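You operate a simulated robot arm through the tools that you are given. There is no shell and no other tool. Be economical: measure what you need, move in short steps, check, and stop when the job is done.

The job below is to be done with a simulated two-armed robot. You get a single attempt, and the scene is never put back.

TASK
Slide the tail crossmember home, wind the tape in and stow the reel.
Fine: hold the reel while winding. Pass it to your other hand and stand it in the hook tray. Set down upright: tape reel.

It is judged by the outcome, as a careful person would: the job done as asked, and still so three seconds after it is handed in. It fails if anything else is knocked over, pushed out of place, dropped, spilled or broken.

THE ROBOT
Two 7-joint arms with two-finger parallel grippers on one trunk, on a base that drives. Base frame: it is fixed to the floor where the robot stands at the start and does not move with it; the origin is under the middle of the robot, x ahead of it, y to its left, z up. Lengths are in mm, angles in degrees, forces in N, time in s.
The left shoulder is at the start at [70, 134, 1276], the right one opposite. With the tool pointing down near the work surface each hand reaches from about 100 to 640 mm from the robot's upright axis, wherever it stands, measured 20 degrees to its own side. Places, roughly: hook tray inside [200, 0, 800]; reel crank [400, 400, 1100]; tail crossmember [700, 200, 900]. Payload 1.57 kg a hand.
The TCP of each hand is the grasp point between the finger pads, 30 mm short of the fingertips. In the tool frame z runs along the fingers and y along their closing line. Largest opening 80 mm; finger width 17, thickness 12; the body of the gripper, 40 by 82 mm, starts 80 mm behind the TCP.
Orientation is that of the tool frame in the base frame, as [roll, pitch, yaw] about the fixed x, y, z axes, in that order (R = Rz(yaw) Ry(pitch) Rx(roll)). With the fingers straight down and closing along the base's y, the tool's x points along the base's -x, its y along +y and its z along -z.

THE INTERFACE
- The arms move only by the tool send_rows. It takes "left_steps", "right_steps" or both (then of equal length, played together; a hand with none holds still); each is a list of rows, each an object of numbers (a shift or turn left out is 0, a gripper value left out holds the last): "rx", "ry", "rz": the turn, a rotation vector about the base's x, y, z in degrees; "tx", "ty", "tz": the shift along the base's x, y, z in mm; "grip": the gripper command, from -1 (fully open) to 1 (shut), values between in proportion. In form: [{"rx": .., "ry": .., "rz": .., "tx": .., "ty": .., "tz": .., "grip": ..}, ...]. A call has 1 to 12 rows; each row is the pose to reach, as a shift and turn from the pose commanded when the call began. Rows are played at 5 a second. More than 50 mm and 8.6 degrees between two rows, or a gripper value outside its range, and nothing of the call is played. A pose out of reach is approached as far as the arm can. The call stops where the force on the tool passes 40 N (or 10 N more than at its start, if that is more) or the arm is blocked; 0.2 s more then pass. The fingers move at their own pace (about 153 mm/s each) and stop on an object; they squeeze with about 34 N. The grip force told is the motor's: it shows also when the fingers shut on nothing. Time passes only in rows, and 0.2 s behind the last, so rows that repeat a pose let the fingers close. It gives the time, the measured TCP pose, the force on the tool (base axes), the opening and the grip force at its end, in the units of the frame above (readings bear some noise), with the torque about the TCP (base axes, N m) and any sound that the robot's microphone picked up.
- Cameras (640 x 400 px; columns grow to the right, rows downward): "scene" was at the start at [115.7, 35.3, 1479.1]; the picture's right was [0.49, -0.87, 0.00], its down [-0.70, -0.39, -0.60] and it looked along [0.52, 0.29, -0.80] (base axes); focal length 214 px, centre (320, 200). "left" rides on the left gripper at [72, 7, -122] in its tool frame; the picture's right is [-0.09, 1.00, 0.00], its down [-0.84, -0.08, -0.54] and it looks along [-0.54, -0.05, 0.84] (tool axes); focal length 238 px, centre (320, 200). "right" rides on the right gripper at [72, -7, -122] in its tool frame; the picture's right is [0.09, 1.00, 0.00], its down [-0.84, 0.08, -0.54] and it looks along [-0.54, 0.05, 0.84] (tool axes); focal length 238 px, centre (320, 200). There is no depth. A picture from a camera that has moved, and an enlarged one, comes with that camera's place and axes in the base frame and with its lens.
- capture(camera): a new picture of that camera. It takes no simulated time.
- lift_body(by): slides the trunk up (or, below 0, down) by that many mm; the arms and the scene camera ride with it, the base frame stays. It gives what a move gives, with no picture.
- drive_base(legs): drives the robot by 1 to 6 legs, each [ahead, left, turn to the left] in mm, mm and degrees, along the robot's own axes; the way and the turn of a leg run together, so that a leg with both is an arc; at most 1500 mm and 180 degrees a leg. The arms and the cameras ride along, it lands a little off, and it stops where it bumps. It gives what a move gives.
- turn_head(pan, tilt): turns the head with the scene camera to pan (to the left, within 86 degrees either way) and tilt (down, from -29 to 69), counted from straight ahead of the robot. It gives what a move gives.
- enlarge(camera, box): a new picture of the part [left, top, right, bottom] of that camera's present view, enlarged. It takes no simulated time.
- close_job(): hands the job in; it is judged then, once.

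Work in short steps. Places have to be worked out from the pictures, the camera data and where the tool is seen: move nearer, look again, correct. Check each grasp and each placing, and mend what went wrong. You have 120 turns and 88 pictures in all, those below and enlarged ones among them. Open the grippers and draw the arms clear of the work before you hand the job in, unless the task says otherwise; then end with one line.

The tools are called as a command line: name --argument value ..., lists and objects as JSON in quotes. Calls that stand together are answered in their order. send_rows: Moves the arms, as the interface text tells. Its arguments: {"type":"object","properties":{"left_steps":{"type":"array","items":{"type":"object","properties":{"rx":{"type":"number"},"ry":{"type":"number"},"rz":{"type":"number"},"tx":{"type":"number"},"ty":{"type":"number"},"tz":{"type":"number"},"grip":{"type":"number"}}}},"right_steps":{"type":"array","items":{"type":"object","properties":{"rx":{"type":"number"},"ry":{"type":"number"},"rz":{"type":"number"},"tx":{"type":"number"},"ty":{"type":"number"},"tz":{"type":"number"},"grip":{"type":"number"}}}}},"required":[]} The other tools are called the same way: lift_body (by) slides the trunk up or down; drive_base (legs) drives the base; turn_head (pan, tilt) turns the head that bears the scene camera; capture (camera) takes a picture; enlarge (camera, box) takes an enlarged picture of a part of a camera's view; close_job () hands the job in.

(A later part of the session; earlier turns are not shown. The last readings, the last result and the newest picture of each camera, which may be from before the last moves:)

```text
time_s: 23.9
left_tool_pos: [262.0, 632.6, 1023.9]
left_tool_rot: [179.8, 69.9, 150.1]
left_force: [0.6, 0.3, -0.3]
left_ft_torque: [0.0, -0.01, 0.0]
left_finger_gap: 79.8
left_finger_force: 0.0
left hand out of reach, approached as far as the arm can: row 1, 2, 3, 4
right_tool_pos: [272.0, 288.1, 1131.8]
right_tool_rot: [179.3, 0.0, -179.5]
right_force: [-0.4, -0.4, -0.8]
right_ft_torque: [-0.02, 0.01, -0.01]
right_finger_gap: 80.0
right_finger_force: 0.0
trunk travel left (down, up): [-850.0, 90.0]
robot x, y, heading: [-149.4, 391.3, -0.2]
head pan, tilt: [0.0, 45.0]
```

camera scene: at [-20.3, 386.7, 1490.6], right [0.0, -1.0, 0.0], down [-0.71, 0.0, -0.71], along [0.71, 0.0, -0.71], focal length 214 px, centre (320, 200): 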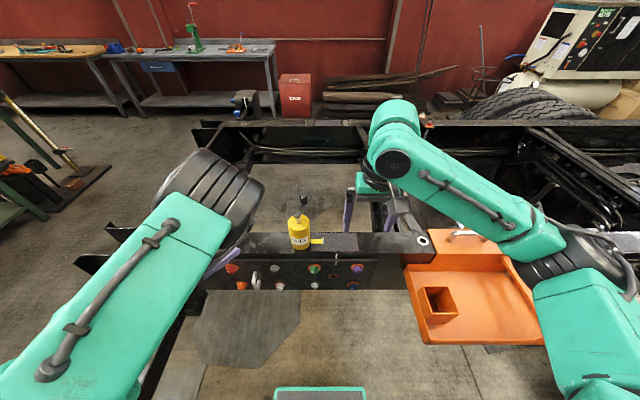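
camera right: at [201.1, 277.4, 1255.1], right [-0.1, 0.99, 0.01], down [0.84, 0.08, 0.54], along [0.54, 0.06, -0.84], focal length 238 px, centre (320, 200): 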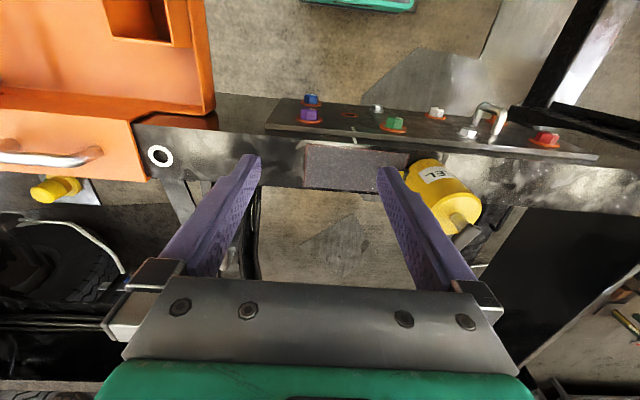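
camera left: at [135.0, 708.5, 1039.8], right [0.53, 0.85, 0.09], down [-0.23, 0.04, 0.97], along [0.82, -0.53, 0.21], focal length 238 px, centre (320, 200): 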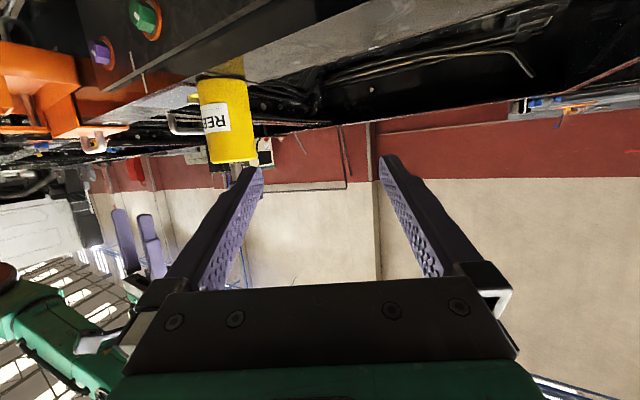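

The left arm is limited inward. I test how far the right hand comes across, hovering over the crank knob.

send_rows --right_steps '[{"tx": 15, "ty": 20, "tz": 20}, {"tx": 35, "ty": 45, "tz": 40}, {"tx": 55, "ty": 75, "tz": 60}, {"tx": 75, "ty": 105, "tz": 60}, {"tx": 95, "ty": 125, "tz": 60}, {"tx": 105, "ty": 142, "tz": 60}, {"tx": 105, "ty": 142, "tz": 60}]'

capture --camera "right"

```text
time_s: 25.5
left_tool_pos: [263.3, 633.1, 1024.6]
left_tool_rot: [179.8, 69.9, 149.9]
left_force: [0.0, -0.4, -0.3]
left_ft_torque: [-0.01, 0.01, -0.02]
left_finger_gap: 80.1
left_finger_force: 0.0
right_tool_pos: [379.4, 430.7, 1193.0]
right_tool_rot: [179.3, 0.0, -179.6]
right_force: [0.4, 0.1, 0.8]
right_ft_torque: [0.01, -0.02, 0.0]
right_finger_gap: 80.0
right_finger_force: 0.1
trunk travel left (down, up): [-850.0, 90.0]
robot x, y, heading: [-147.2, 388.4, 0.0]
head pan, tilt: [0.0, 45.0]
```

```text
47 pictures are left
camera right: at [306.6, 419.0, 1315.0], right [-0.1, 0.99, 0.01], down [0.84, 0.08, 0.54], along [0.54, 0.07, -0.84], focal length 238 px, centre (320, 200)
```

right: 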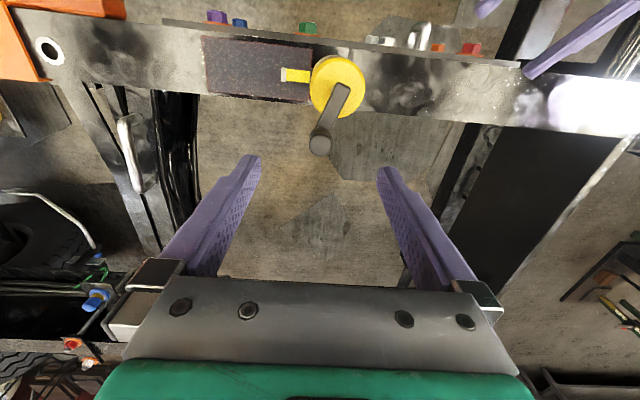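

The right hand reaches here easily. I test whether it can go 100 mm further across (staying high).

send_rows --right_steps '[{"ty": 35, "tz": 15}, {"ty": 70, "tz": 30}, {"ty": 100, "tz": 30}, {"ty": 130, "tz": 30}, {"ty": 130, "tz": 30}]'

```text
time_s: 26.7
left_tool_pos: [262.3, 634.9, 1024.4]
left_tool_rot: [180.0, 69.9, 150.0]
left_force: [0.3, 0.7, -0.1]
left_ft_torque: [0.02, -0.02, -0.02]
left_finger_gap: 80.0
left_finger_force: 0.0
right_tool_pos: [347.8, 509.3, 1209.4]
right_tool_rot: [179.3, 0.2, -179.6]
right_force: [0.1, 0.3, -0.1]
right_ft_torque: [-0.05, 0.0, 0.03]
right_finger_gap: 80.2
right_finger_force: 0.0
right hand out of reach, approached as far as the arm can: row 2, 3, 4, 5
trunk travel left (down, up): [-850.0, 90.0]
robot x, y, heading: [-149.7, 391.6, -0.1]
head pan, tilt: [0.0, 45.0]
```

Right reaches about local y +118. I bring it back, and yaw the left hand to point more toward -y to see how far inward it then reaches.

send_rows --right_steps '[{"ty": -45}, {"ty": -90}, {"ty": -130}, {"ty": -170}, {"ty": -210}, {"ty": -210}, {"ty": -210}]' --left_steps '[{"rz": -8, "tz": 20}, {"rz": -16, "tz": 40}, {"rz": -24, "tz": 50}, {"rz": -32, "tz": 50}, {"rz": -40, "tz": 50}, {"rz": -48, "tz": 50}, {"rz": -48, "tz": 50}]'

capture --camera "scene"

```text
time_s: 28.3
left_tool_pos: [264.2, 633.9, 1073.3]
left_tool_rot: [180.0, 70.0, 101.9]
left_force: [-0.4, 0.3, -0.1]
left_ft_torque: [0.05, -0.03, 0.0]
left_finger_gap: 79.9
left_finger_force: 0.0
right_tool_pos: [349.2, 296.3, 1207.4]
right_tool_rot: [179.2, 0.0, -179.4]
right_force: [-0.9, 0.4, 1.3]
right_ft_torque: [0.01, 0.01, 0.0]
right_finger_gap: 80.2
right_finger_force: 0.1
trunk travel left (down, up): [-850.0, 90.0]
robot x, y, heading: [-149.0, 391.2, -0.0]
head pan, tilt: [0.0, 45.0]
```

```text
46 pictures are left
camera scene: at [-16.5, 391.2, 1490.3], right [0.0, -1.0, 0.0], down [-0.71, 0.0, -0.71], along [0.71, 0.0, -0.71], focal length 214 px, centre (320, 200)
```

scene: 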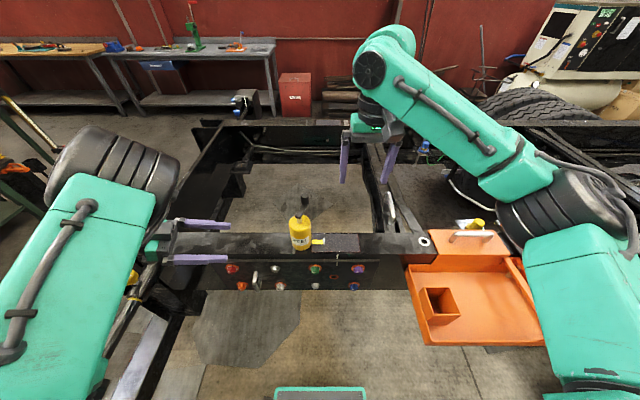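

The left now points toward -y cleanly. I move it to a pre-grasp about 130 mm from the reel.

send_rows --left_steps '[{"tx": 13, "ty": -17, "tz": -5}, {"tx": 26, "ty": -34, "tz": -10}, {"tx": 39, "ty": -50, "tz": -15}, {"tx": 52, "ty": -67, "tz": -22}, {"tx": 52, "ty": -67, "tz": -22}]'

capture --camera "left"

```text
time_s: 29.5
left_tool_pos: [316.4, 565.9, 1050.5]
left_tool_rot: [179.8, 70.0, 102.0]
left_force: [0.6, 0.1, -0.5]
left_ft_torque: [-0.03, 0.03, 0.01]
left_finger_gap: 80.1
left_finger_force: 0.0
right_tool_pos: [348.8, 296.8, 1208.2]
right_tool_rot: [179.3, -0.1, -179.5]
right_force: [-0.5, 0.1, -0.7]
right_ft_torque: [-0.02, -0.02, 0.02]
right_finger_gap: 80.1
right_finger_force: 0.1
trunk travel left (down, up): [-850.0, 90.0]
robot x, y, heading: [-148.4, 388.9, -0.1]
head pan, tilt: [0.0, 45.0]
```

```text
45 pictures are left
camera left: at [293.7, 703.5, 1026.6], right [0.98, 0.18, 0.09], down [-0.12, 0.2, 0.97], along [0.16, -0.96, 0.22], focal length 238 px, centre (320, 200)
```

left: 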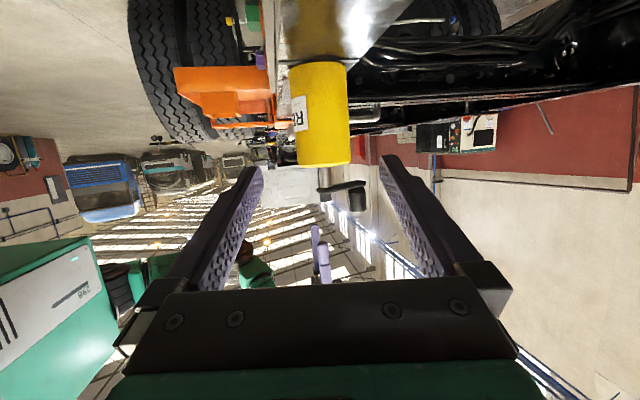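

The reel is centred between the fingers, axis ≈ (344, 447), z 952–1045. I advance along the tool axis and then close.

send_rows --left_steps '[{"tx": 7, "ty": -30, "tz": -13}, {"tx": 14, "ty": -60, "tz": -26}, {"tx": 20, "ty": -90, "tz": -40}, {"tx": 26, "ty": -118, "tz": -53}, {"tx": 26, "ty": -118, "tz": -53}]'

capture --camera "left"

enlarge --camera "scene" --box '[230, 170, 390, 300]'

```text
time_s: 30.7
left_tool_pos: [347.5, 457.7, 995.0]
left_tool_rot: [179.9, 70.0, 102.0]
left_force: [-0.6, 0.0, -1.1]
left_ft_torque: [-0.04, -0.04, 0.01]
left_finger_gap: 79.9
left_finger_force: 0.0
left hand out of reach, approached as far as the arm can: row 4, 5
right_tool_pos: [348.7, 297.0, 1207.4]
right_tool_rot: [179.3, 0.0, -179.5]
right_force: [0.5, -0.5, -0.9]
right_ft_torque: [0.0, -0.01, -0.03]
right_finger_gap: 80.0
right_finger_force: 0.1
trunk travel left (down, up): [-850.0, 90.0]
robot x, y, heading: [-147.0, 392.0, 0.3]
head pan, tilt: [0.0, 45.0]
```

```text
44 pictures are left
camera left: at [326.0, 594.7, 970.3], right [0.98, 0.18, 0.09], down [-0.12, 0.2, 0.97], along [0.15, -0.96, 0.22], focal length 238 px, centre (320, 200)
```

left: 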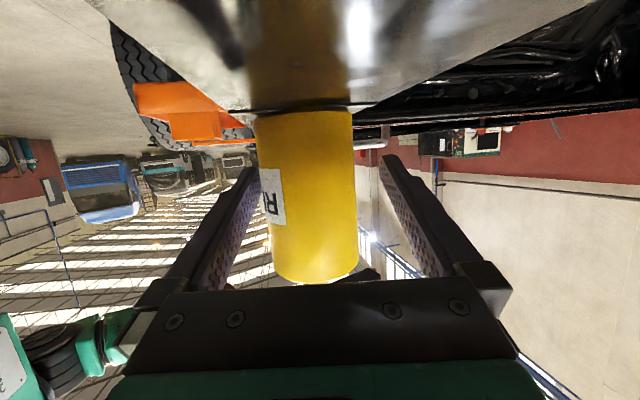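

```text
3.08 times, centred on (310, 235) of scene
camera zoom: at [-16.7, 391.1, 1490.3], right [0.0, -1.0, 0.0], down [-0.71, 0.0, -0.71], along [0.71, 0.0, -0.71], focal length 660 px, centre (351, 92)
```

zoom: 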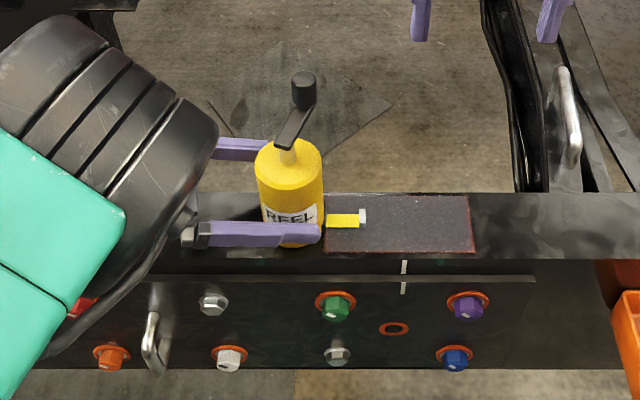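

Fingers straddle the reel; TCP is about 4 mm off in x. I nudge and close.

send_rows --left_steps '[{"tx": -1, "ty": 12, "tz": 0}, {"tx": -1, "ty": 12, "tz": 0, "grip": -0.3}, {"tx": -1, "ty": 12, "grip": 0.3}, {"tx": -1, "ty": 12, "grip": 1}, {"tx": -1, "ty": 12, "grip": 1}]'

enlarge --camera "scene" --box '[230, 170, 390, 300]'

```text
time_s: 31.9
left_tool_pos: [346.7, 469.8, 995.7]
left_tool_rot: [179.9, 70.1, 102.0]
left_force: [0.5, -1.0, 1.0]
left_ft_torque: [-0.02, 0.03, 0.0]
left_finger_gap: 56.4
left_finger_force: 34.1
right_tool_pos: [349.7, 295.7, 1207.5]
right_tool_rot: [179.3, 0.1, -179.5]
right_force: [0.1, 0.0, -0.6]
right_ft_torque: [0.0, 0.0, -0.01]
right_finger_gap: 80.0
right_finger_force: 0.1
trunk travel left (down, up): [-850.0, 90.0]
robot x, y, heading: [-153.1, 392.0, -0.2]
head pan, tilt: [0.0, 45.0]
```

```text
3.08 times, centred on (310, 235) of scene
camera zoom: at [-16.6, 390.7, 1490.3], right [0.0, -1.0, 0.0], down [-0.71, 0.0, -0.71], along [0.71, 0.0, -0.71], focal length 660 px, centre (351, 92)
```

zoom: 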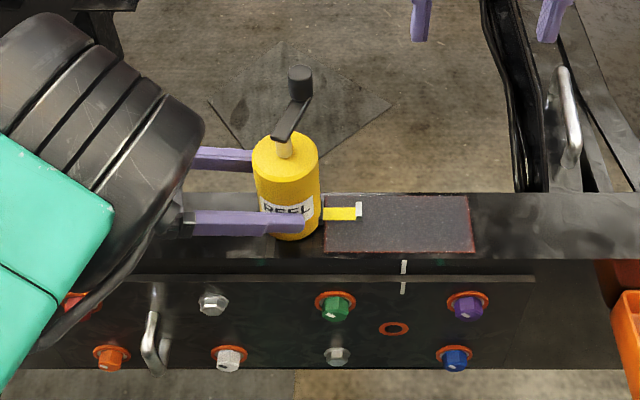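

Gripped, but only near the fingertips (reel axis ~22 mm past the TCP). For a deeper hold I open, drive the base 20 mm right, and re-close.

send_rows --left_steps '[{"grip": -1}, {"grip": -1}, {"tx": 4, "grip": -1}]'

drive_base --legs '[[0, -20, 0]]'

enlarge --camera "scene" --box '[230, 170, 390, 300]'

```text
time_s: 32.7
left_tool_pos: [350.5, 469.1, 995.7]
left_tool_rot: [179.9, 70.0, 101.9]
left_force: [0.3, 0.5, -0.1]
left_ft_torque: [0.02, 0.0, 0.0]
left_finger_gap: 79.8
left_finger_force: 0.0
right_tool_pos: [349.9, 296.0, 1207.5]
right_tool_rot: [179.3, 0.1, -179.4]
right_force: [-0.3, 0.0, 0.2]
right_ft_torque: [0.02, -0.01, 0.03]
right_finger_gap: 79.6
right_finger_force: 0.1
trunk travel left (down, up): [-850.0, 90.0]
robot x, y, heading: [-150.4, 392.0, -0.2]
head pan, tilt: [0.0, 45.0]
```

```text
time_s: 33.5
left_tool_pos: [351.1, 453.4, 995.9]
left_tool_rot: [179.8, 70.3, 102.2]
left_force: [-0.1, 0.0, 0.3]
left_ft_torque: [-0.02, 0.01, -0.01]
left_finger_gap: 80.2
left_finger_force: 0.0
right_tool_pos: [349.7, 281.4, 1207.9]
right_tool_rot: [179.5, 0.0, -179.5]
right_force: [0.4, -0.2, 0.7]
right_ft_torque: [-0.04, 0.03, -0.03]
right_finger_gap: 80.2
right_finger_force: 0.1
trunk travel left (down, up): [-850.0, 90.0]
robot x, y, heading: [-149.1, 367.5, 0.3]
head pan, tilt: [0.0, 45.0]
```

```text
3.08 times, centred on (310, 235) of scene
camera zoom: at [-16.8, 376.9, 1490.4], right [0.0, -1.0, 0.0], down [-0.71, 0.0, -0.71], along [0.71, 0.0, -0.71], focal length 660 px, centre (351, 92)
```

zoom: 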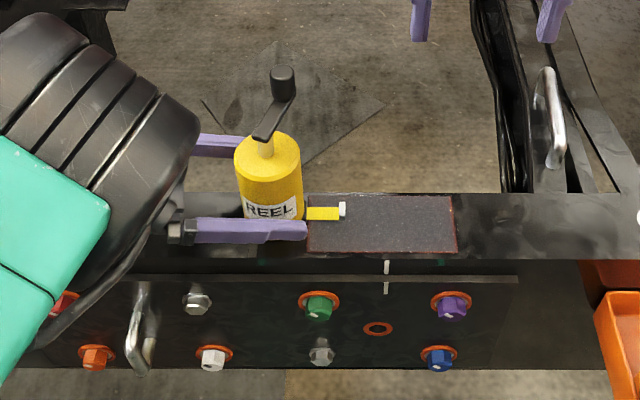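

Deeper now. I close on the reel.

send_rows --left_steps '[{"tx": -2, "grip": 0}, {"tx": -2, "grip": 0.6}, {"tx": -2, "grip": 1}, {"tx": -2, "grip": 1}]'

enlarge --camera "scene" --box '[230, 170, 390, 300]'

```text
time_s: 34.5
left_tool_pos: [348.7, 448.4, 996.6]
left_tool_rot: [179.9, 69.9, 102.0]
left_force: [-0.1, -0.2, -0.2]
left_ft_torque: [-0.09, 0.01, -0.02]
left_finger_gap: 56.7
left_finger_force: 33.7
right_tool_pos: [349.2, 275.3, 1207.1]
right_tool_rot: [179.3, -0.1, -179.5]
right_force: [0.4, 0.5, 0.7]
right_ft_torque: [0.01, -0.01, 0.03]
right_finger_gap: 79.9
right_finger_force: 0.2
trunk travel left (down, up): [-850.0, 90.0]
robot x, y, heading: [-147.9, 373.6, -0.1]
head pan, tilt: [0.0, 45.0]
```

```text
3.08 times, centred on (310, 235) of scene
camera zoom: at [-16.5, 370.4, 1490.3], right [0.0, -1.0, 0.0], down [-0.71, 0.0, -0.71], along [0.71, 0.0, -0.71], focal length 660 px, centre (351, 92)
```

zoom: 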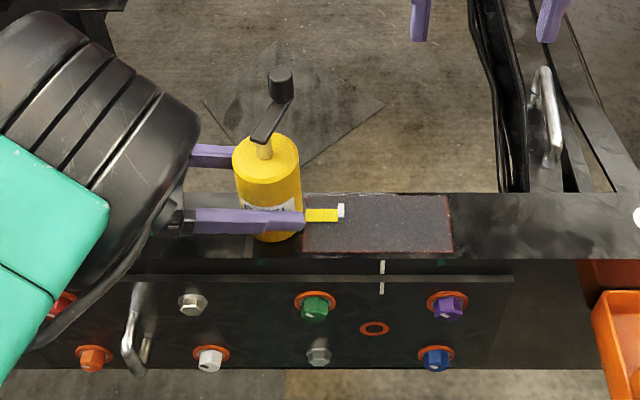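

Firm hold (56.7 mm). Now the right hand goes above the knob, expected near (383, 430, 1105).

send_rows --right_steps '[{"tx": 8, "ty": 38}, {"tx": 16, "ty": 76}, {"tx": 24, "ty": 114}, {"tx": 33, "ty": 153, "tz": -10}, {"tx": 33, "ty": 153, "tz": -30}]'

capture --camera "right"

enlarge --camera "scene" --box '[230, 130, 390, 260]'

```text
time_s: 35.6
left_tool_pos: [348.1, 448.9, 996.2]
left_tool_rot: [179.8, 69.9, 102.0]
left_force: [-0.3, -0.4, -0.1]
left_ft_torque: [0.1, 0.01, 0.02]
left_finger_gap: 56.9
left_finger_force: 33.8
right_tool_pos: [382.3, 428.3, 1177.8]
right_tool_rot: [179.3, -0.1, -179.5]
right_force: [0.0, -0.4, -0.2]
right_ft_torque: [0.01, 0.0, 0.01]
right_finger_gap: 80.3
right_finger_force: 0.1
trunk travel left (down, up): [-850.0, 90.0]
robot x, y, heading: [-147.8, 371.9, 0.1]
head pan, tilt: [0.0, 45.0]
```

```text
39 pictures are left
camera right: at [312.0, 417.7, 1299.6], right [-0.1, 0.99, 0.01], down [0.84, 0.08, 0.54], along [0.54, 0.07, -0.84], focal length 238 px, centre (320, 200)
```

right: 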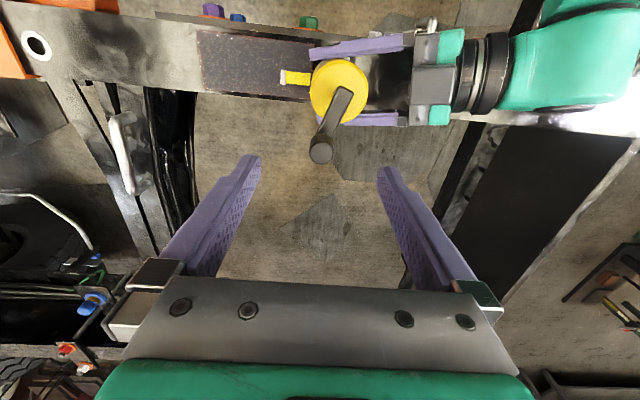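

```text
3.08 times, centred on (310, 195) of scene
camera zoom: at [-16.1, 369.7, 1490.3], right [0.0, -1.0, 0.0], down [-0.71, 0.0, -0.71], along [0.71, 0.0, -0.71], focal length 660 px, centre (351, 215)
```

zoom: 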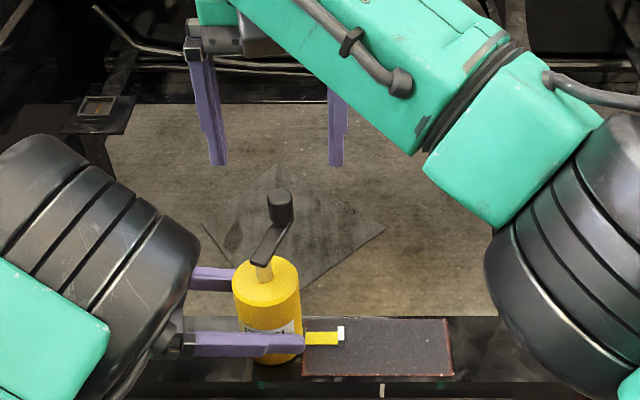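

Knob located at (386, 428.5), top z ≈ 1110, from both views. I lower so fingertips surround it above the crank arm, and close.

send_rows --right_steps '[{"tx": 4, "tz": -30}, {"tx": 4, "tz": -55}, {"tx": 4, "tz": -70}, {"tx": 4, "tz": -70, "grip": 0.2}, {"tx": 4, "tz": -70, "grip": 1}, {"tx": 4, "tz": -70, "grip": 1}]'

enlarge --camera "scene" --box '[230, 130, 390, 260]'

```text
time_s: 37.0
left_tool_pos: [348.7, 448.6, 996.3]
left_tool_rot: [179.9, 70.1, 102.0]
left_force: [0.8, -1.8, 1.1]
left_ft_torque: [0.8, 0.21, -0.06]
left_finger_gap: 57.2
left_finger_force: 34.8
right_tool_pos: [385.7, 428.7, 1108.9]
right_tool_rot: [179.3, 0.0, -179.5]
right_force: [0.2, 2.2, -2.2]
right_ft_torque: [-0.71, -0.27, -0.05]
right_finger_gap: 20.6
right_finger_force: 34.0
trunk travel left (down, up): [-850.0, 90.0]
robot x, y, heading: [-149.7, 371.2, 0.3]
head pan, tilt: [0.0, 45.0]
```

```text
3.08 times, centred on (310, 195) of scene
camera zoom: at [-16.6, 371.1, 1490.3], right [0.0, -1.0, 0.0], down [-0.71, 0.0, -0.71], along [0.71, 0.0, -0.71], focal length 660 px, centre (351, 215)
```

zoom: 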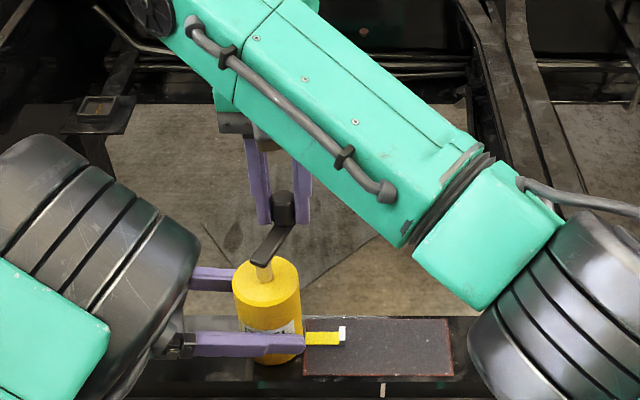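

Knob gripped. I try 60° of clockwise cranking (seen from above) about the axis (347, 446), then check the tape.

send_rows --right_steps '[{"tx": -3.6, "ty": -6.5}, {"tx": -8.3, "ty": -12.3}, {"tx": -13.9, "ty": -17.1}, {"tx": -20.3, "ty": -21.0}, {"tx": -27.2, "ty": -23.6}, {"tx": -34.5, "ty": -25.1}]'

enlarge --camera "scene" --box '[230, 130, 390, 260]'

```text
time_s: 38.5
left_tool_pos: [348.3, 448.7, 997.0]
left_tool_rot: [179.7, 70.0, 102.0]
left_force: [-4.7, -6.3, 4.7]
left_ft_torque: [-0.06, -0.25, -0.06]
left_finger_gap: 56.9
left_finger_force: 34.1
right_tool_pos: [350.8, 405.4, 1108.7]
right_tool_rot: [179.3, 0.1, -179.5]
right_force: [4.9, 5.5, -0.8]
right_ft_torque: [0.42, -0.3, -0.17]
right_finger_gap: 20.4
right_finger_force: 33.9
trunk travel left (down, up): [-850.0, 90.0]
robot x, y, heading: [-151.1, 372.5, 0.2]
head pan, tilt: [0.0, 45.0]
```

```text
3.08 times, centred on (310, 195) of scene
camera zoom: at [-17.0, 370.5, 1490.4], right [0.0, -1.0, 0.0], down [-0.71, 0.0, -0.71], along [0.71, 0.0, -0.71], focal length 660 px, centre (351, 215)
```

zoom: 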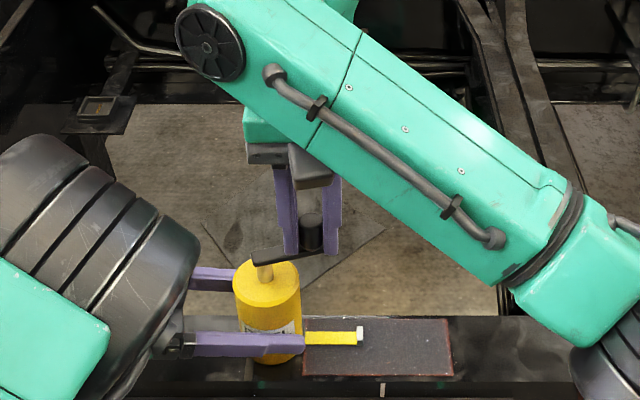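

The tape came out ~17 mm further, so winding in is counter-clockwise. I reverse through 120°.

send_rows --right_steps '[{"tx": 8.7, "ty": 1.9}, {"tx": 16.9, "ty": 5.5}, {"tx": 24.1, "ty": 10.8}, {"tx": 30.0, "ty": 17.4}, {"tx": 34.5, "ty": 25.1}, {"tx": 37.3, "ty": 33.6}, {"tx": 38.2, "ty": 42.5}, {"tx": 37.3, "ty": 51.4}, {"tx": 34.5, "ty": 59.9}, {"tx": 30, "ty": 67.6}]'

enlarge --camera "scene" --box '[230, 130, 390, 260]'

```text
time_s: 40.6
left_tool_pos: [349.3, 449.9, 995.6]
left_tool_rot: [179.9, 70.0, 101.9]
left_force: [-2.9, 4.8, 0.2]
left_ft_torque: [0.29, 0.2, 0.02]
left_finger_gap: 57.1
left_finger_force: 33.6
right_tool_pos: [381.3, 472.4, 1107.9]
right_tool_rot: [179.4, 0.2, -179.6]
right_force: [2.2, -5.4, 0.3]
right_ft_torque: [-0.9, -0.5, 0.15]
right_finger_gap: 20.3
right_finger_force: 33.7
trunk travel left (down, up): [-850.0, 90.0]
robot x, y, heading: [-150.1, 370.1, 0.2]
head pan, tilt: [0.0, 45.0]
```

```text
3.08 times, centred on (310, 195) of scene
camera zoom: at [-17.0, 371.6, 1490.3], right [0.0, -1.0, 0.0], down [-0.71, 0.0, -0.71], along [0.71, 0.0, -0.71], focal length 660 px, centre (351, 215)
```

zoom: 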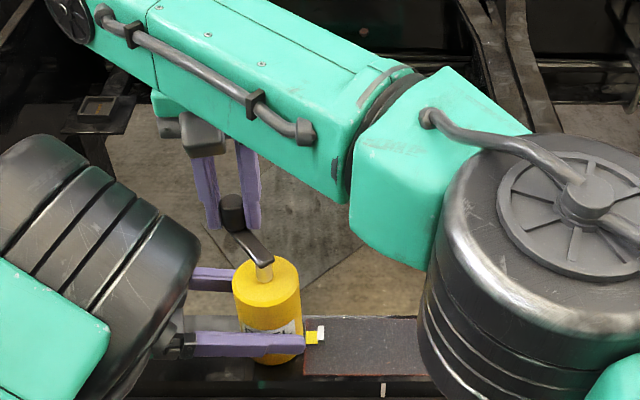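

Tape is down to about a third. I continue another 60°, near the right arm's limit.

send_rows --right_steps '[{"tx": -5.9, "ty": 6.6}, {"tx": -13.1, "ty": 11.9}, {"tx": -21.3, "ty": 15.5}, {"tx": -30, "ty": 17.4}, {"tx": -39, "ty": 17.4}]'

enlarge --camera "scene" --box '[230, 130, 390, 260]'

```text
time_s: 41.9
left_tool_pos: [347.8, 450.4, 996.3]
left_tool_rot: [-179.9, 70.0, 102.1]
left_force: [-12.0, 9.8, 1.6]
left_ft_torque: [0.05, -0.3, 0.3]
left_finger_gap: 56.8
left_finger_force: 34.1
right_tool_pos: [343.3, 489.1, 1108.2]
right_tool_rot: [179.2, 0.1, -179.6]
right_force: [12.1, -9.0, -0.7]
right_ft_torque: [-1.05, -0.98, 0.1]
right_finger_gap: 20.5
right_finger_force: 34.1
trunk travel left (down, up): [-850.0, 90.0]
robot x, y, heading: [-147.2, 371.4, 0.3]
head pan, tilt: [0.0, 45.0]
```

```text
3.08 times, centred on (310, 195) of scene
camera zoom: at [-16.5, 370.7, 1490.3], right [0.0, -1.0, 0.0], down [-0.71, 0.0, -0.71], along [0.71, 0.0, -0.71], focal length 660 px, centre (351, 215)
```

zoom: 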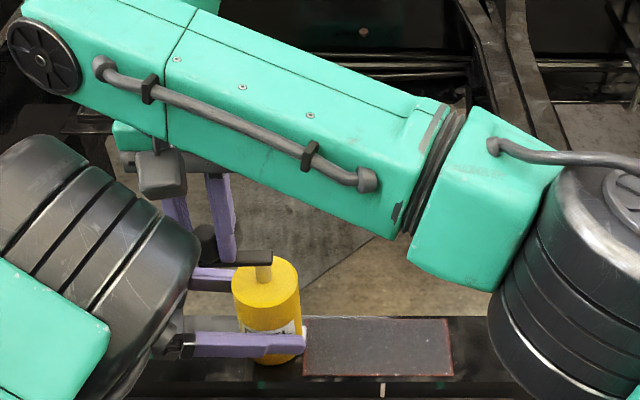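

Tangential force is up and the tape tab is nearly gone. I check from the right camera whether it is fully in.

capture --camera "right"

enlarge --camera "scene" --box '[275, 205, 335, 255]'

```text
33 pictures are left
camera right: at [272.1, 478.2, 1229.8], right [-0.1, 0.99, 0.01], down [0.83, 0.08, 0.55], along [0.54, 0.06, -0.84], focal length 238 px, centre (320, 200)
```

right: 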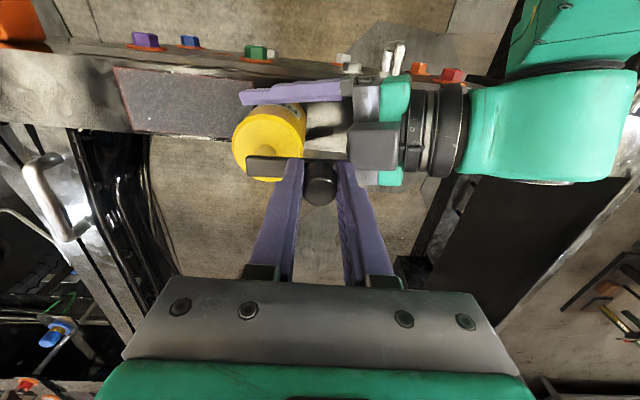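

```text
8.00 times, centred on (305, 230) of scene
camera zoom: at [-16.5, 370.7, 1490.3], right [0.0, -1.0, 0.0], down [-0.71, 0.0, -0.71], along [0.71, 0.0, -0.71], focal length 1716 px, centre (440, -40)
```

zoom: 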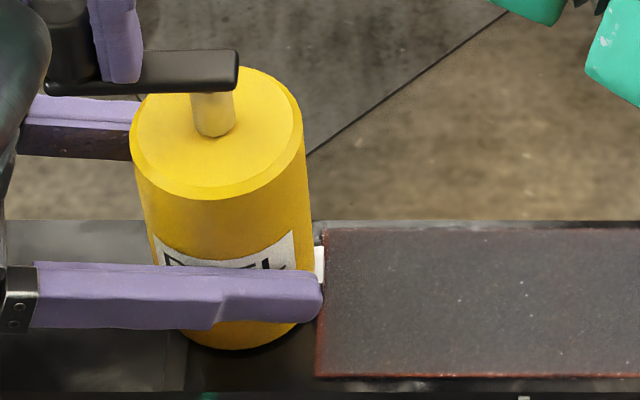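

The white tape tip is against the reel. I add a few degrees to make sure it is at its stop.

send_rows --right_steps '[{"tx": -3, "ty": -0.5}, {"tx": -6, "ty": -1.2}, {"tx": -6, "ty": -1.2}]'

enlarge --camera "scene" --box '[275, 205, 335, 255]'

```text
time_s: 42.6
left_tool_pos: [348.5, 448.5, 995.3]
left_tool_rot: [179.9, 70.0, 101.9]
left_force: [-17.9, -4.4, -1.2]
left_ft_torque: [0.88, -0.86, 0.75]
left_finger_gap: 57.1
left_finger_force: 34.0
right_tool_pos: [335.7, 489.2, 1108.5]
right_tool_rot: [179.1, 0.1, -179.6]
right_force: [15.7, 3.4, 1.6]
right_ft_torque: [-0.63, -1.02, -0.03]
right_finger_gap: 20.6
right_finger_force: 34.0
trunk travel left (down, up): [-850.0, 90.0]
robot x, y, heading: [-150.1, 369.2, 0.0]
head pan, tilt: [0.0, 45.0]
```

```text
8.00 times, centred on (305, 230) of scene
camera zoom: at [-17.0, 370.9, 1490.4], right [0.0, -1.0, 0.0], down [-0.71, 0.0, -0.71], along [0.71, 0.0, -0.71], focal length 1716 px, centre (440, -40)
```

zoom: 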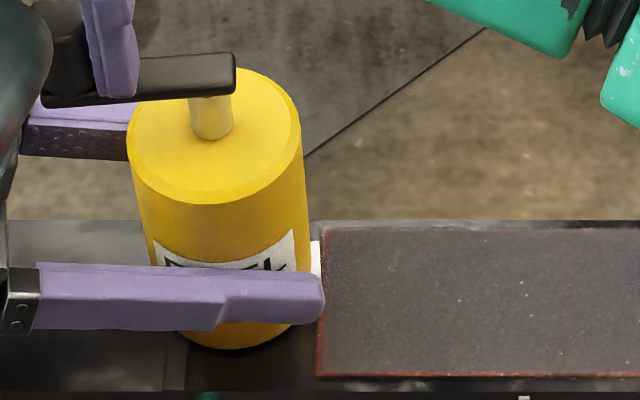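

Tape fully in. I relax, release the knob and raise the right hand straight up.

send_rows --right_steps '[{"tx": 5, "ty": 0}, {"tx": 5, "grip": -0.2}, {"tx": 5, "grip": -0.2}, {"tx": 5, "tz": 35}, {"tx": 5, "tz": 75}, {"tx": 5, "ty": -15, "tz": 105}, {"tx": 5, "ty": -30, "tz": 110, "grip": -1}, {"tx": 5, "ty": -45, "tz": 115, "grip": -1}]'

send_rows --right_steps '[{"rz": 8.5}, {"rz": 17}, {"rz": 25.5}, {"rz": 34}, {"rz": 42.5}, {"rz": 51}, {"rz": 59.5}, {"rz": 68}, {"rz": 76.5}, {"rz": 85}, {"rz": 90}]'

capture --camera "right"

enlarge --camera "scene" --box '[230, 130, 390, 260]'

```text
time_s: 44.5
left_tool_pos: [347.8, 449.0, 995.2]
left_tool_rot: [179.9, 70.0, 102.0]
left_force: [0.2, 0.4, -0.2]
left_ft_torque: [-0.06, 0.0, 0.0]
left_finger_gap: 56.7
left_finger_force: 33.6
right_tool_pos: [341.2, 443.2, 1223.4]
right_tool_rot: [179.4, 0.0, -179.5]
right_force: [-0.2, 0.5, 0.4]
right_ft_torque: [-0.02, 0.0, -0.02]
right_finger_gap: 80.0
right_finger_force: 0.2
trunk travel left (down, up): [-850.0, 90.0]
robot x, y, heading: [-150.5, 376.3, 0.0]
head pan, tilt: [0.0, 45.0]
```

```text
time_s: 46.9
left_tool_pos: [348.7, 448.7, 994.4]
left_tool_rot: [180.0, 70.0, 102.0]
left_force: [0.5, 1.1, 0.5]
left_ft_torque: [0.02, -0.01, -0.03]
left_finger_gap: 56.8
left_finger_force: 34.2
right_tool_pos: [342.3, 442.7, 1223.2]
right_tool_rot: [179.2, 0.0, -89.2]
right_force: [-0.4, -0.2, 1.0]
right_ft_torque: [-0.01, 0.01, 0.02]
right_finger_gap: 79.8
right_finger_force: 0.0
trunk travel left (down, up): [-850.0, 90.0]
robot x, y, heading: [-149.3, 375.0, 0.1]
head pan, tilt: [0.0, 45.0]
```

```text
30 pictures are left
camera right: at [351.3, 369.8, 1345.1], right [-0.99, -0.1, 0.01], down [-0.08, 0.84, 0.54], along [-0.07, 0.54, -0.84], focal length 238 px, centre (320, 200)
```

right: 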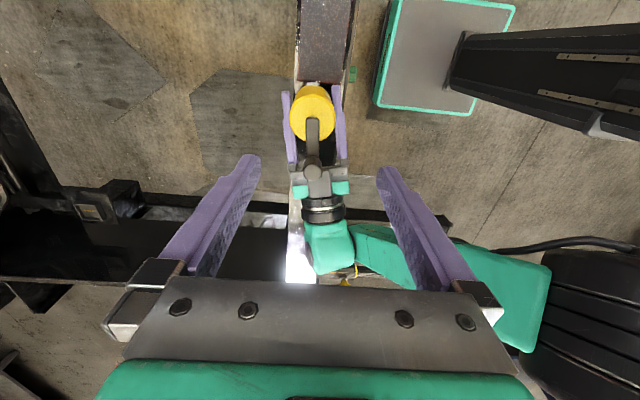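

```text
3.08 times, centred on (310, 195) of scene
camera zoom: at [-16.4, 371.0, 1490.3], right [0.0, -1.0, 0.0], down [-0.71, 0.0, -0.71], along [0.71, 0.0, -0.71], focal length 660 px, centre (351, 215)
```

zoom: 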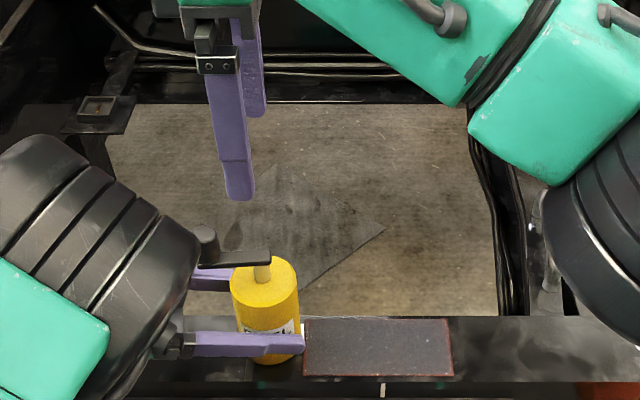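

Reel axis ≈ (348, 444) with the crank now toward +y. I lower the right hand so its fingers take the top 30 mm of the body, above the left fingers.

send_rows --right_steps '[{"tx": 6, "ty": 2, "tz": -40}, {"tx": 6, "ty": 2, "tz": -80}, {"tx": 6, "ty": 2, "tz": -115}, {"tx": 6, "ty": 2, "tz": -145}, {"tx": 6, "ty": 2, "tz": -165}, {"tx": 6, "ty": 2, "tz": -178}]'

enlarge --camera "scene" --box '[230, 130, 390, 260]'

enlarge --camera "right" --box '[200, 60, 440, 280]'

```text
time_s: 48.2
left_tool_pos: [348.9, 448.6, 995.3]
left_tool_rot: [179.9, 70.0, 101.9]
left_force: [0.1, 0.0, -0.1]
left_ft_torque: [0.0, -0.01, 0.0]
left_finger_gap: 57.0
left_finger_force: 34.0
right_tool_pos: [348.1, 446.0, 1045.9]
right_tool_rot: [179.4, 0.1, -89.4]
right_force: [0.2, -0.3, -0.1]
right_ft_torque: [0.03, 0.01, 0.03]
right_finger_gap: 79.9
right_finger_force: 0.0
trunk travel left (down, up): [-850.0, 90.0]
robot x, y, heading: [-146.7, 370.6, 0.0]
head pan, tilt: [0.0, 45.0]
```

```text
3.08 times, centred on (310, 195) of scene
camera zoom: at [-16.5, 370.9, 1490.3], right [0.0, -1.0, 0.0], down [-0.71, 0.0, -0.71], along [0.71, 0.0, -0.71], focal length 660 px, centre (351, 215)
```

zoom: 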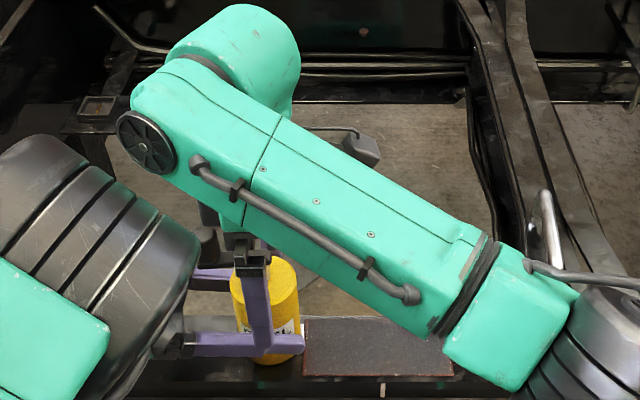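

```text
1.82 times, centred on (320, 170) of right
camera zoom: at [357.3, 372.0, 1167.1], right [-0.99, -0.1, 0.01], down [-0.08, 0.84, 0.54], along [-0.07, 0.54, -0.84], focal length 433 px, centre (320, 254)
```

zoom: 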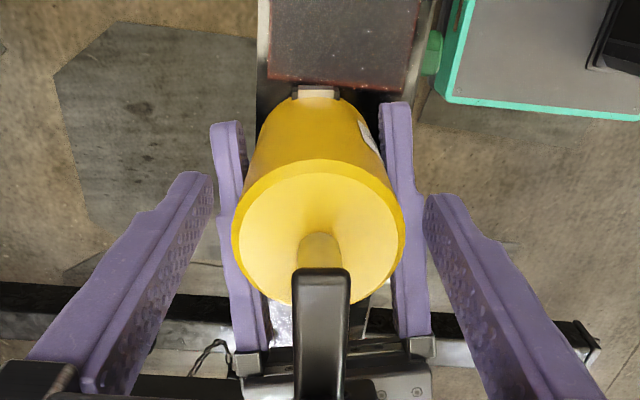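

Well centred, and the tape tip is flush at the slot. I close the right fingers while the left still holds.

send_rows --right_steps '[{"grip": 0}, {"grip": 0.5}, {"grip": 1}, {"grip": 1}]'

```text
time_s: 49.2
left_tool_pos: [348.4, 449.2, 996.6]
left_tool_rot: [-180.0, 70.1, 102.2]
left_force: [-8.7, -0.5, 4.9]
left_ft_torque: [0.2, 0.59, 0.34]
left_finger_gap: 56.8
left_finger_force: 34.3
right_tool_pos: [348.5, 445.2, 1044.1]
right_tool_rot: [179.2, -0.1, -89.7]
right_force: [8.7, 2.1, -5.3]
right_ft_torque: [-0.13, -1.03, -0.32]
right_finger_gap: 57.0
right_finger_force: 33.9
trunk travel left (down, up): [-850.0, 90.0]
robot x, y, heading: [-147.3, 370.9, -0.0]
head pan, tilt: [0.0, 45.0]
```

Both hands hold it. The left now opens and withdraws toward +y.

send_rows --left_steps '[{"grip": -1}, {"grip": -1}, {"tx": -4, "ty": 20}, {"tx": -10, "ty": 50, "tz": 3}, {"tx": -18, "ty": 90, "tz": 10}, {"tx": -26, "ty": 130, "tz": 25}, {"tx": -34, "ty": 170, "tz": 40}]'

enlarge --camera "scene" --box '[230, 130, 390, 260]'

```text
time_s: 50.9
left_tool_pos: [314.0, 622.0, 1035.7]
left_tool_rot: [179.9, 70.2, 101.9]
left_force: [-1.1, 0.0, -0.4]
left_ft_torque: [-0.02, -0.03, -0.05]
left_finger_gap: 79.9
left_finger_force: 0.0
right_tool_pos: [347.6, 447.0, 1044.9]
right_tool_rot: [179.3, -0.1, -89.4]
right_force: [1.2, 0.9, 0.2]
right_ft_torque: [-0.01, -0.02, -0.03]
right_finger_gap: 56.8
right_finger_force: 34.0
trunk travel left (down, up): [-850.0, 90.0]
robot x, y, heading: [-148.6, 372.3, -0.4]
head pan, tilt: [0.0, 45.0]
```

```text
3.08 times, centred on (310, 195) of scene
camera zoom: at [-17.0, 373.0, 1490.4], right [0.0, -1.0, 0.0], down [-0.71, 0.0, -0.71], along [0.71, 0.0, -0.71], focal length 660 px, centre (351, 215)
```

zoom: 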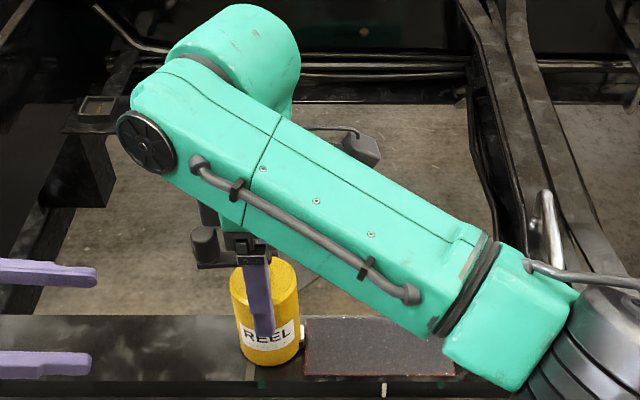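

Handover done: the right hand alone holds the reel. I lift it 150 mm, raise the left hand too, and check.

send_rows --right_steps '[{"tz": 15}, {"tz": 45}, {"tz": 80}, {"tz": 115}, {"tz": 150}]' --left_steps '[{"tz": 20}, {"tz": 50, "ty": 10}, {"tz": 80, "ty": 20}, {"tz": 110, "ty": 30}, {"tz": 140, "ty": 40}]'

drive_base --legs '[[0, -200, 0]]'

turn_head --pan -10 --tilt 60

capture --camera "scene"

capture --camera "right"

```text
time_s: 52.0
left_tool_pos: [313.6, 659.9, 1176.7]
left_tool_rot: [179.6, 70.1, 102.0]
left_force: [-0.4, -0.5, -0.4]
left_ft_torque: [0.02, 0.04, 0.03]
left_finger_gap: 79.7
left_finger_force: 0.0
right_tool_pos: [346.7, 446.2, 1195.2]
right_tool_rot: [179.3, 0.0, -89.4]
right_force: [0.0, -1.1, -0.9]
right_ft_torque: [0.0, -0.01, 0.0]
right_finger_gap: 56.8
right_finger_force: 33.6
trunk travel left (down, up): [-850.0, 90.0]
robot x, y, heading: [-150.3, 373.0, 0.1]
head pan, tilt: [0.0, 45.0]
```

```text
time_s: 53.6
left_tool_pos: [316.2, 464.3, 1175.0]
left_tool_rot: [-179.9, 70.2, 102.3]
left_force: [0.5, -0.5, 0.6]
left_ft_torque: [0.0, -0.01, -0.01]
left_finger_gap: 80.2
left_finger_force: 0.0
right_tool_pos: [347.9, 251.8, 1194.5]
right_tool_rot: [179.2, -0.3, -89.4]
right_force: [0.2, 0.2, -1.1]
right_ft_torque: [-0.04, 0.02, 0.0]
right_finger_gap: 56.6
right_finger_force: 33.6
trunk travel left (down, up): [-850.0, 90.0]
robot x, y, heading: [-148.7, 169.0, 0.2]
head pan, tilt: [0.0, 45.0]
```

```text
time_s: 54.4
left_tool_pos: [314.7, 461.8, 1174.1]
left_tool_rot: [179.7, 70.0, 102.0]
left_force: [0.0, -0.1, 0.3]
left_ft_torque: [-0.04, 0.02, -0.03]
left_finger_gap: 80.1
left_finger_force: 0.1
right_tool_pos: [347.8, 248.2, 1195.6]
right_tool_rot: [179.2, 0.1, -89.4]
right_force: [-0.1, -0.1, -1.6]
right_ft_torque: [-0.04, 0.01, 0.0]
right_finger_gap: 56.8
right_finger_force: 34.0
trunk travel left (down, up): [-850.0, 90.0]
robot x, y, heading: [-148.2, 172.9, 0.1]
head pan, tilt: [-10.0, 60.0]
```

```text
25 pictures are left
camera scene: at [-31.7, 160.1, 1470.9], right [-0.17, -0.99, 0.0], down [-0.85, 0.15, -0.5], along [0.49, -0.09, -0.87], focal length 214 px, centre (320, 200)
```

scene: 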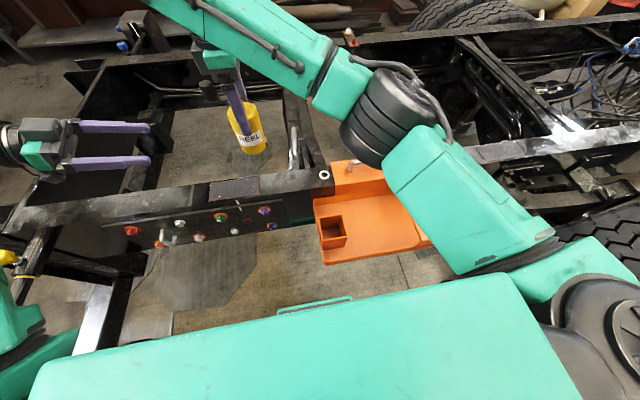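

```text
24 pictures are left
camera right: at [357.5, 173.3, 1316.9], right [-0.99, -0.1, 0.01], down [-0.08, 0.84, 0.54], along [-0.07, 0.54, -0.84], focal length 238 px, centre (320, 200)
```

right: 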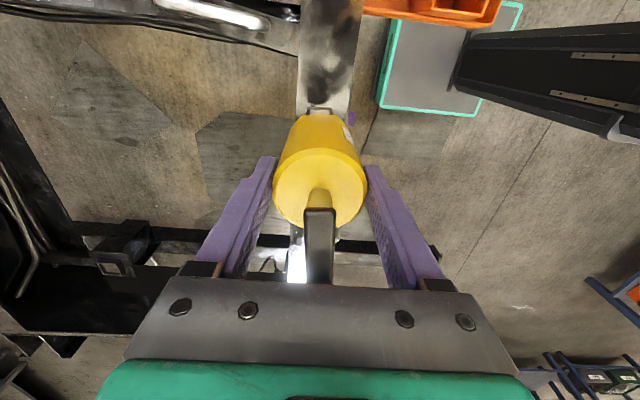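

The reel hangs upright. I measure the tray pocket with an enlarged scene view.

enlarge --camera "scene" --box '[290, 150, 450, 280]'

```text
3.08 times, centred on (370, 215) of scene
camera zoom: at [-31.7, 160.1, 1470.9], right [-0.17, -0.99, 0.0], down [-0.85, 0.15, -0.5], along [0.49, -0.09, -0.87], focal length 660 px, centre (166, 154)
```

zoom: 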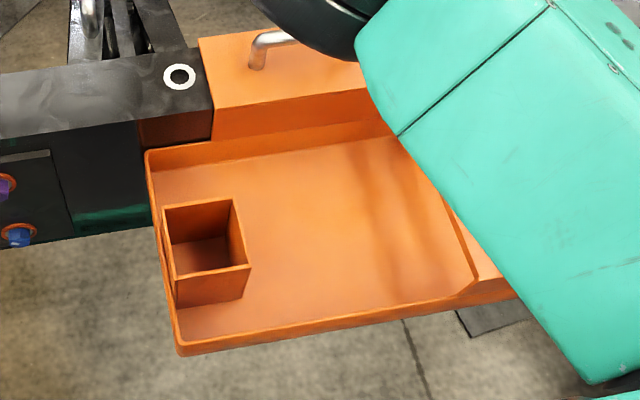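

Tray floor is about z ≈ 811, spanning x ≈ 134–319, y ≈ -190…112; the pocket is only ~63 mm inside and too deep for my fingers, so I'll stand the reel on the open tray floor near (225, -30). I carry it over at height.

send_rows --right_steps '[{"tx": -17, "ty": -40, "tz": -4}, {"tx": -35, "ty": -80, "tz": -8}, {"tx": -53, "ty": -120, "tz": -12}, {"tx": -70, "ty": -160, "tz": -16}, {"tx": -88, "ty": -200, "tz": -20}, {"tx": -105, "ty": -240, "tz": -26}, {"tx": -123, "ty": -278, "tz": -35}, {"tx": -123, "ty": -278, "tz": -45}]'

turn_head --pan -25 --tilt 55

capture --camera "scene"

capture --camera "right"

```text
time_s: 56.2
left_tool_pos: [315.6, 460.3, 1175.3]
left_tool_rot: [179.9, 70.2, 102.2]
left_force: [0.3, 0.8, -0.3]
left_ft_torque: [0.0, -0.03, 0.0]
left_finger_gap: 80.1
left_finger_force: 0.1
right_tool_pos: [224.9, -30.0, 1149.2]
right_tool_rot: [179.4, 0.0, -89.3]
right_force: [0.5, 0.0, -0.6]
right_ft_torque: [0.01, -0.02, -0.01]
right_finger_gap: 56.6
right_finger_force: 34.4
trunk travel left (down, up): [-850.0, 90.0]
robot x, y, heading: [-148.0, 173.8, 0.1]
head pan, tilt: [-10.0, 60.0]
```

```text
time_s: 57.0
left_tool_pos: [315.7, 460.4, 1175.7]
left_tool_rot: [179.9, 70.1, 102.2]
left_force: [-0.7, 0.1, 0.1]
left_ft_torque: [-0.01, 0.03, 0.01]
left_finger_gap: 80.1
left_finger_force: 0.0
right_tool_pos: [224.5, -30.0, 1149.1]
right_tool_rot: [179.2, 0.1, -89.4]
right_force: [0.1, -0.4, -1.3]
right_ft_torque: [0.0, 0.04, -0.05]
right_finger_gap: 56.6
right_finger_force: 33.8
trunk travel left (down, up): [-850.0, 90.0]
robot x, y, heading: [-151.0, 169.8, -0.2]
head pan, tilt: [-25.0, 55.0]
```

```text
22 pictures are left
camera scene: at [-31.8, 142.0, 1476.9], right [-0.42, -0.91, 0.0], down [-0.74, 0.34, -0.57], along [0.52, -0.24, -0.82], focal length 214 px, centre (320, 200)
```

scene: 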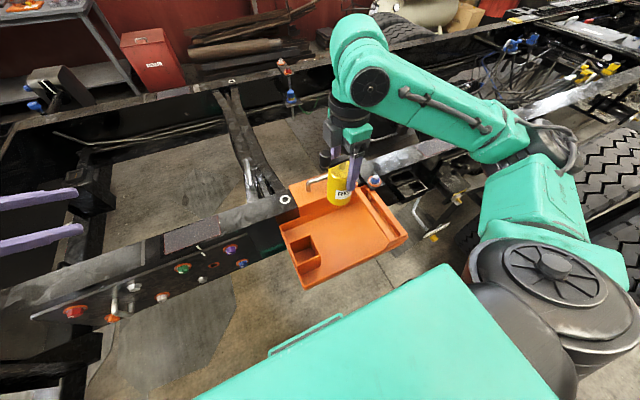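

```text
21 pictures are left
camera right: at [234.7, -103.8, 1272.4], right [-0.99, -0.1, 0.01], down [-0.08, 0.84, 0.54], along [-0.07, 0.54, -0.84], focal length 238 px, centre (320, 200)
```

right: 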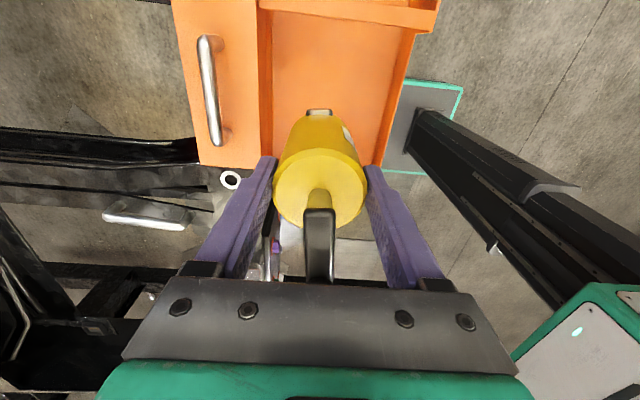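

My floor estimates disagree (811 vs ~890), so I take an enlarged view to triangulate better.

enlarge --camera "scene" --box '[260, 150, 420, 300]'

```text
2.67 times, centred on (340, 225) of scene
camera zoom: at [-31.8, 142.0, 1476.9], right [-0.42, -0.91, 0.0], down [-0.74, 0.34, -0.57], along [0.52, -0.24, -0.82], focal length 572 px, centre (267, 133)
```

zoom: 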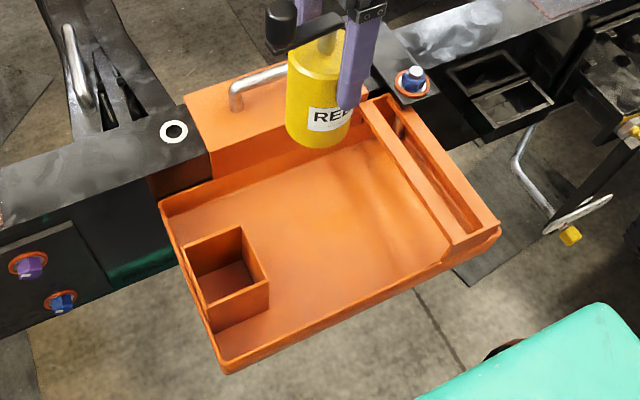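

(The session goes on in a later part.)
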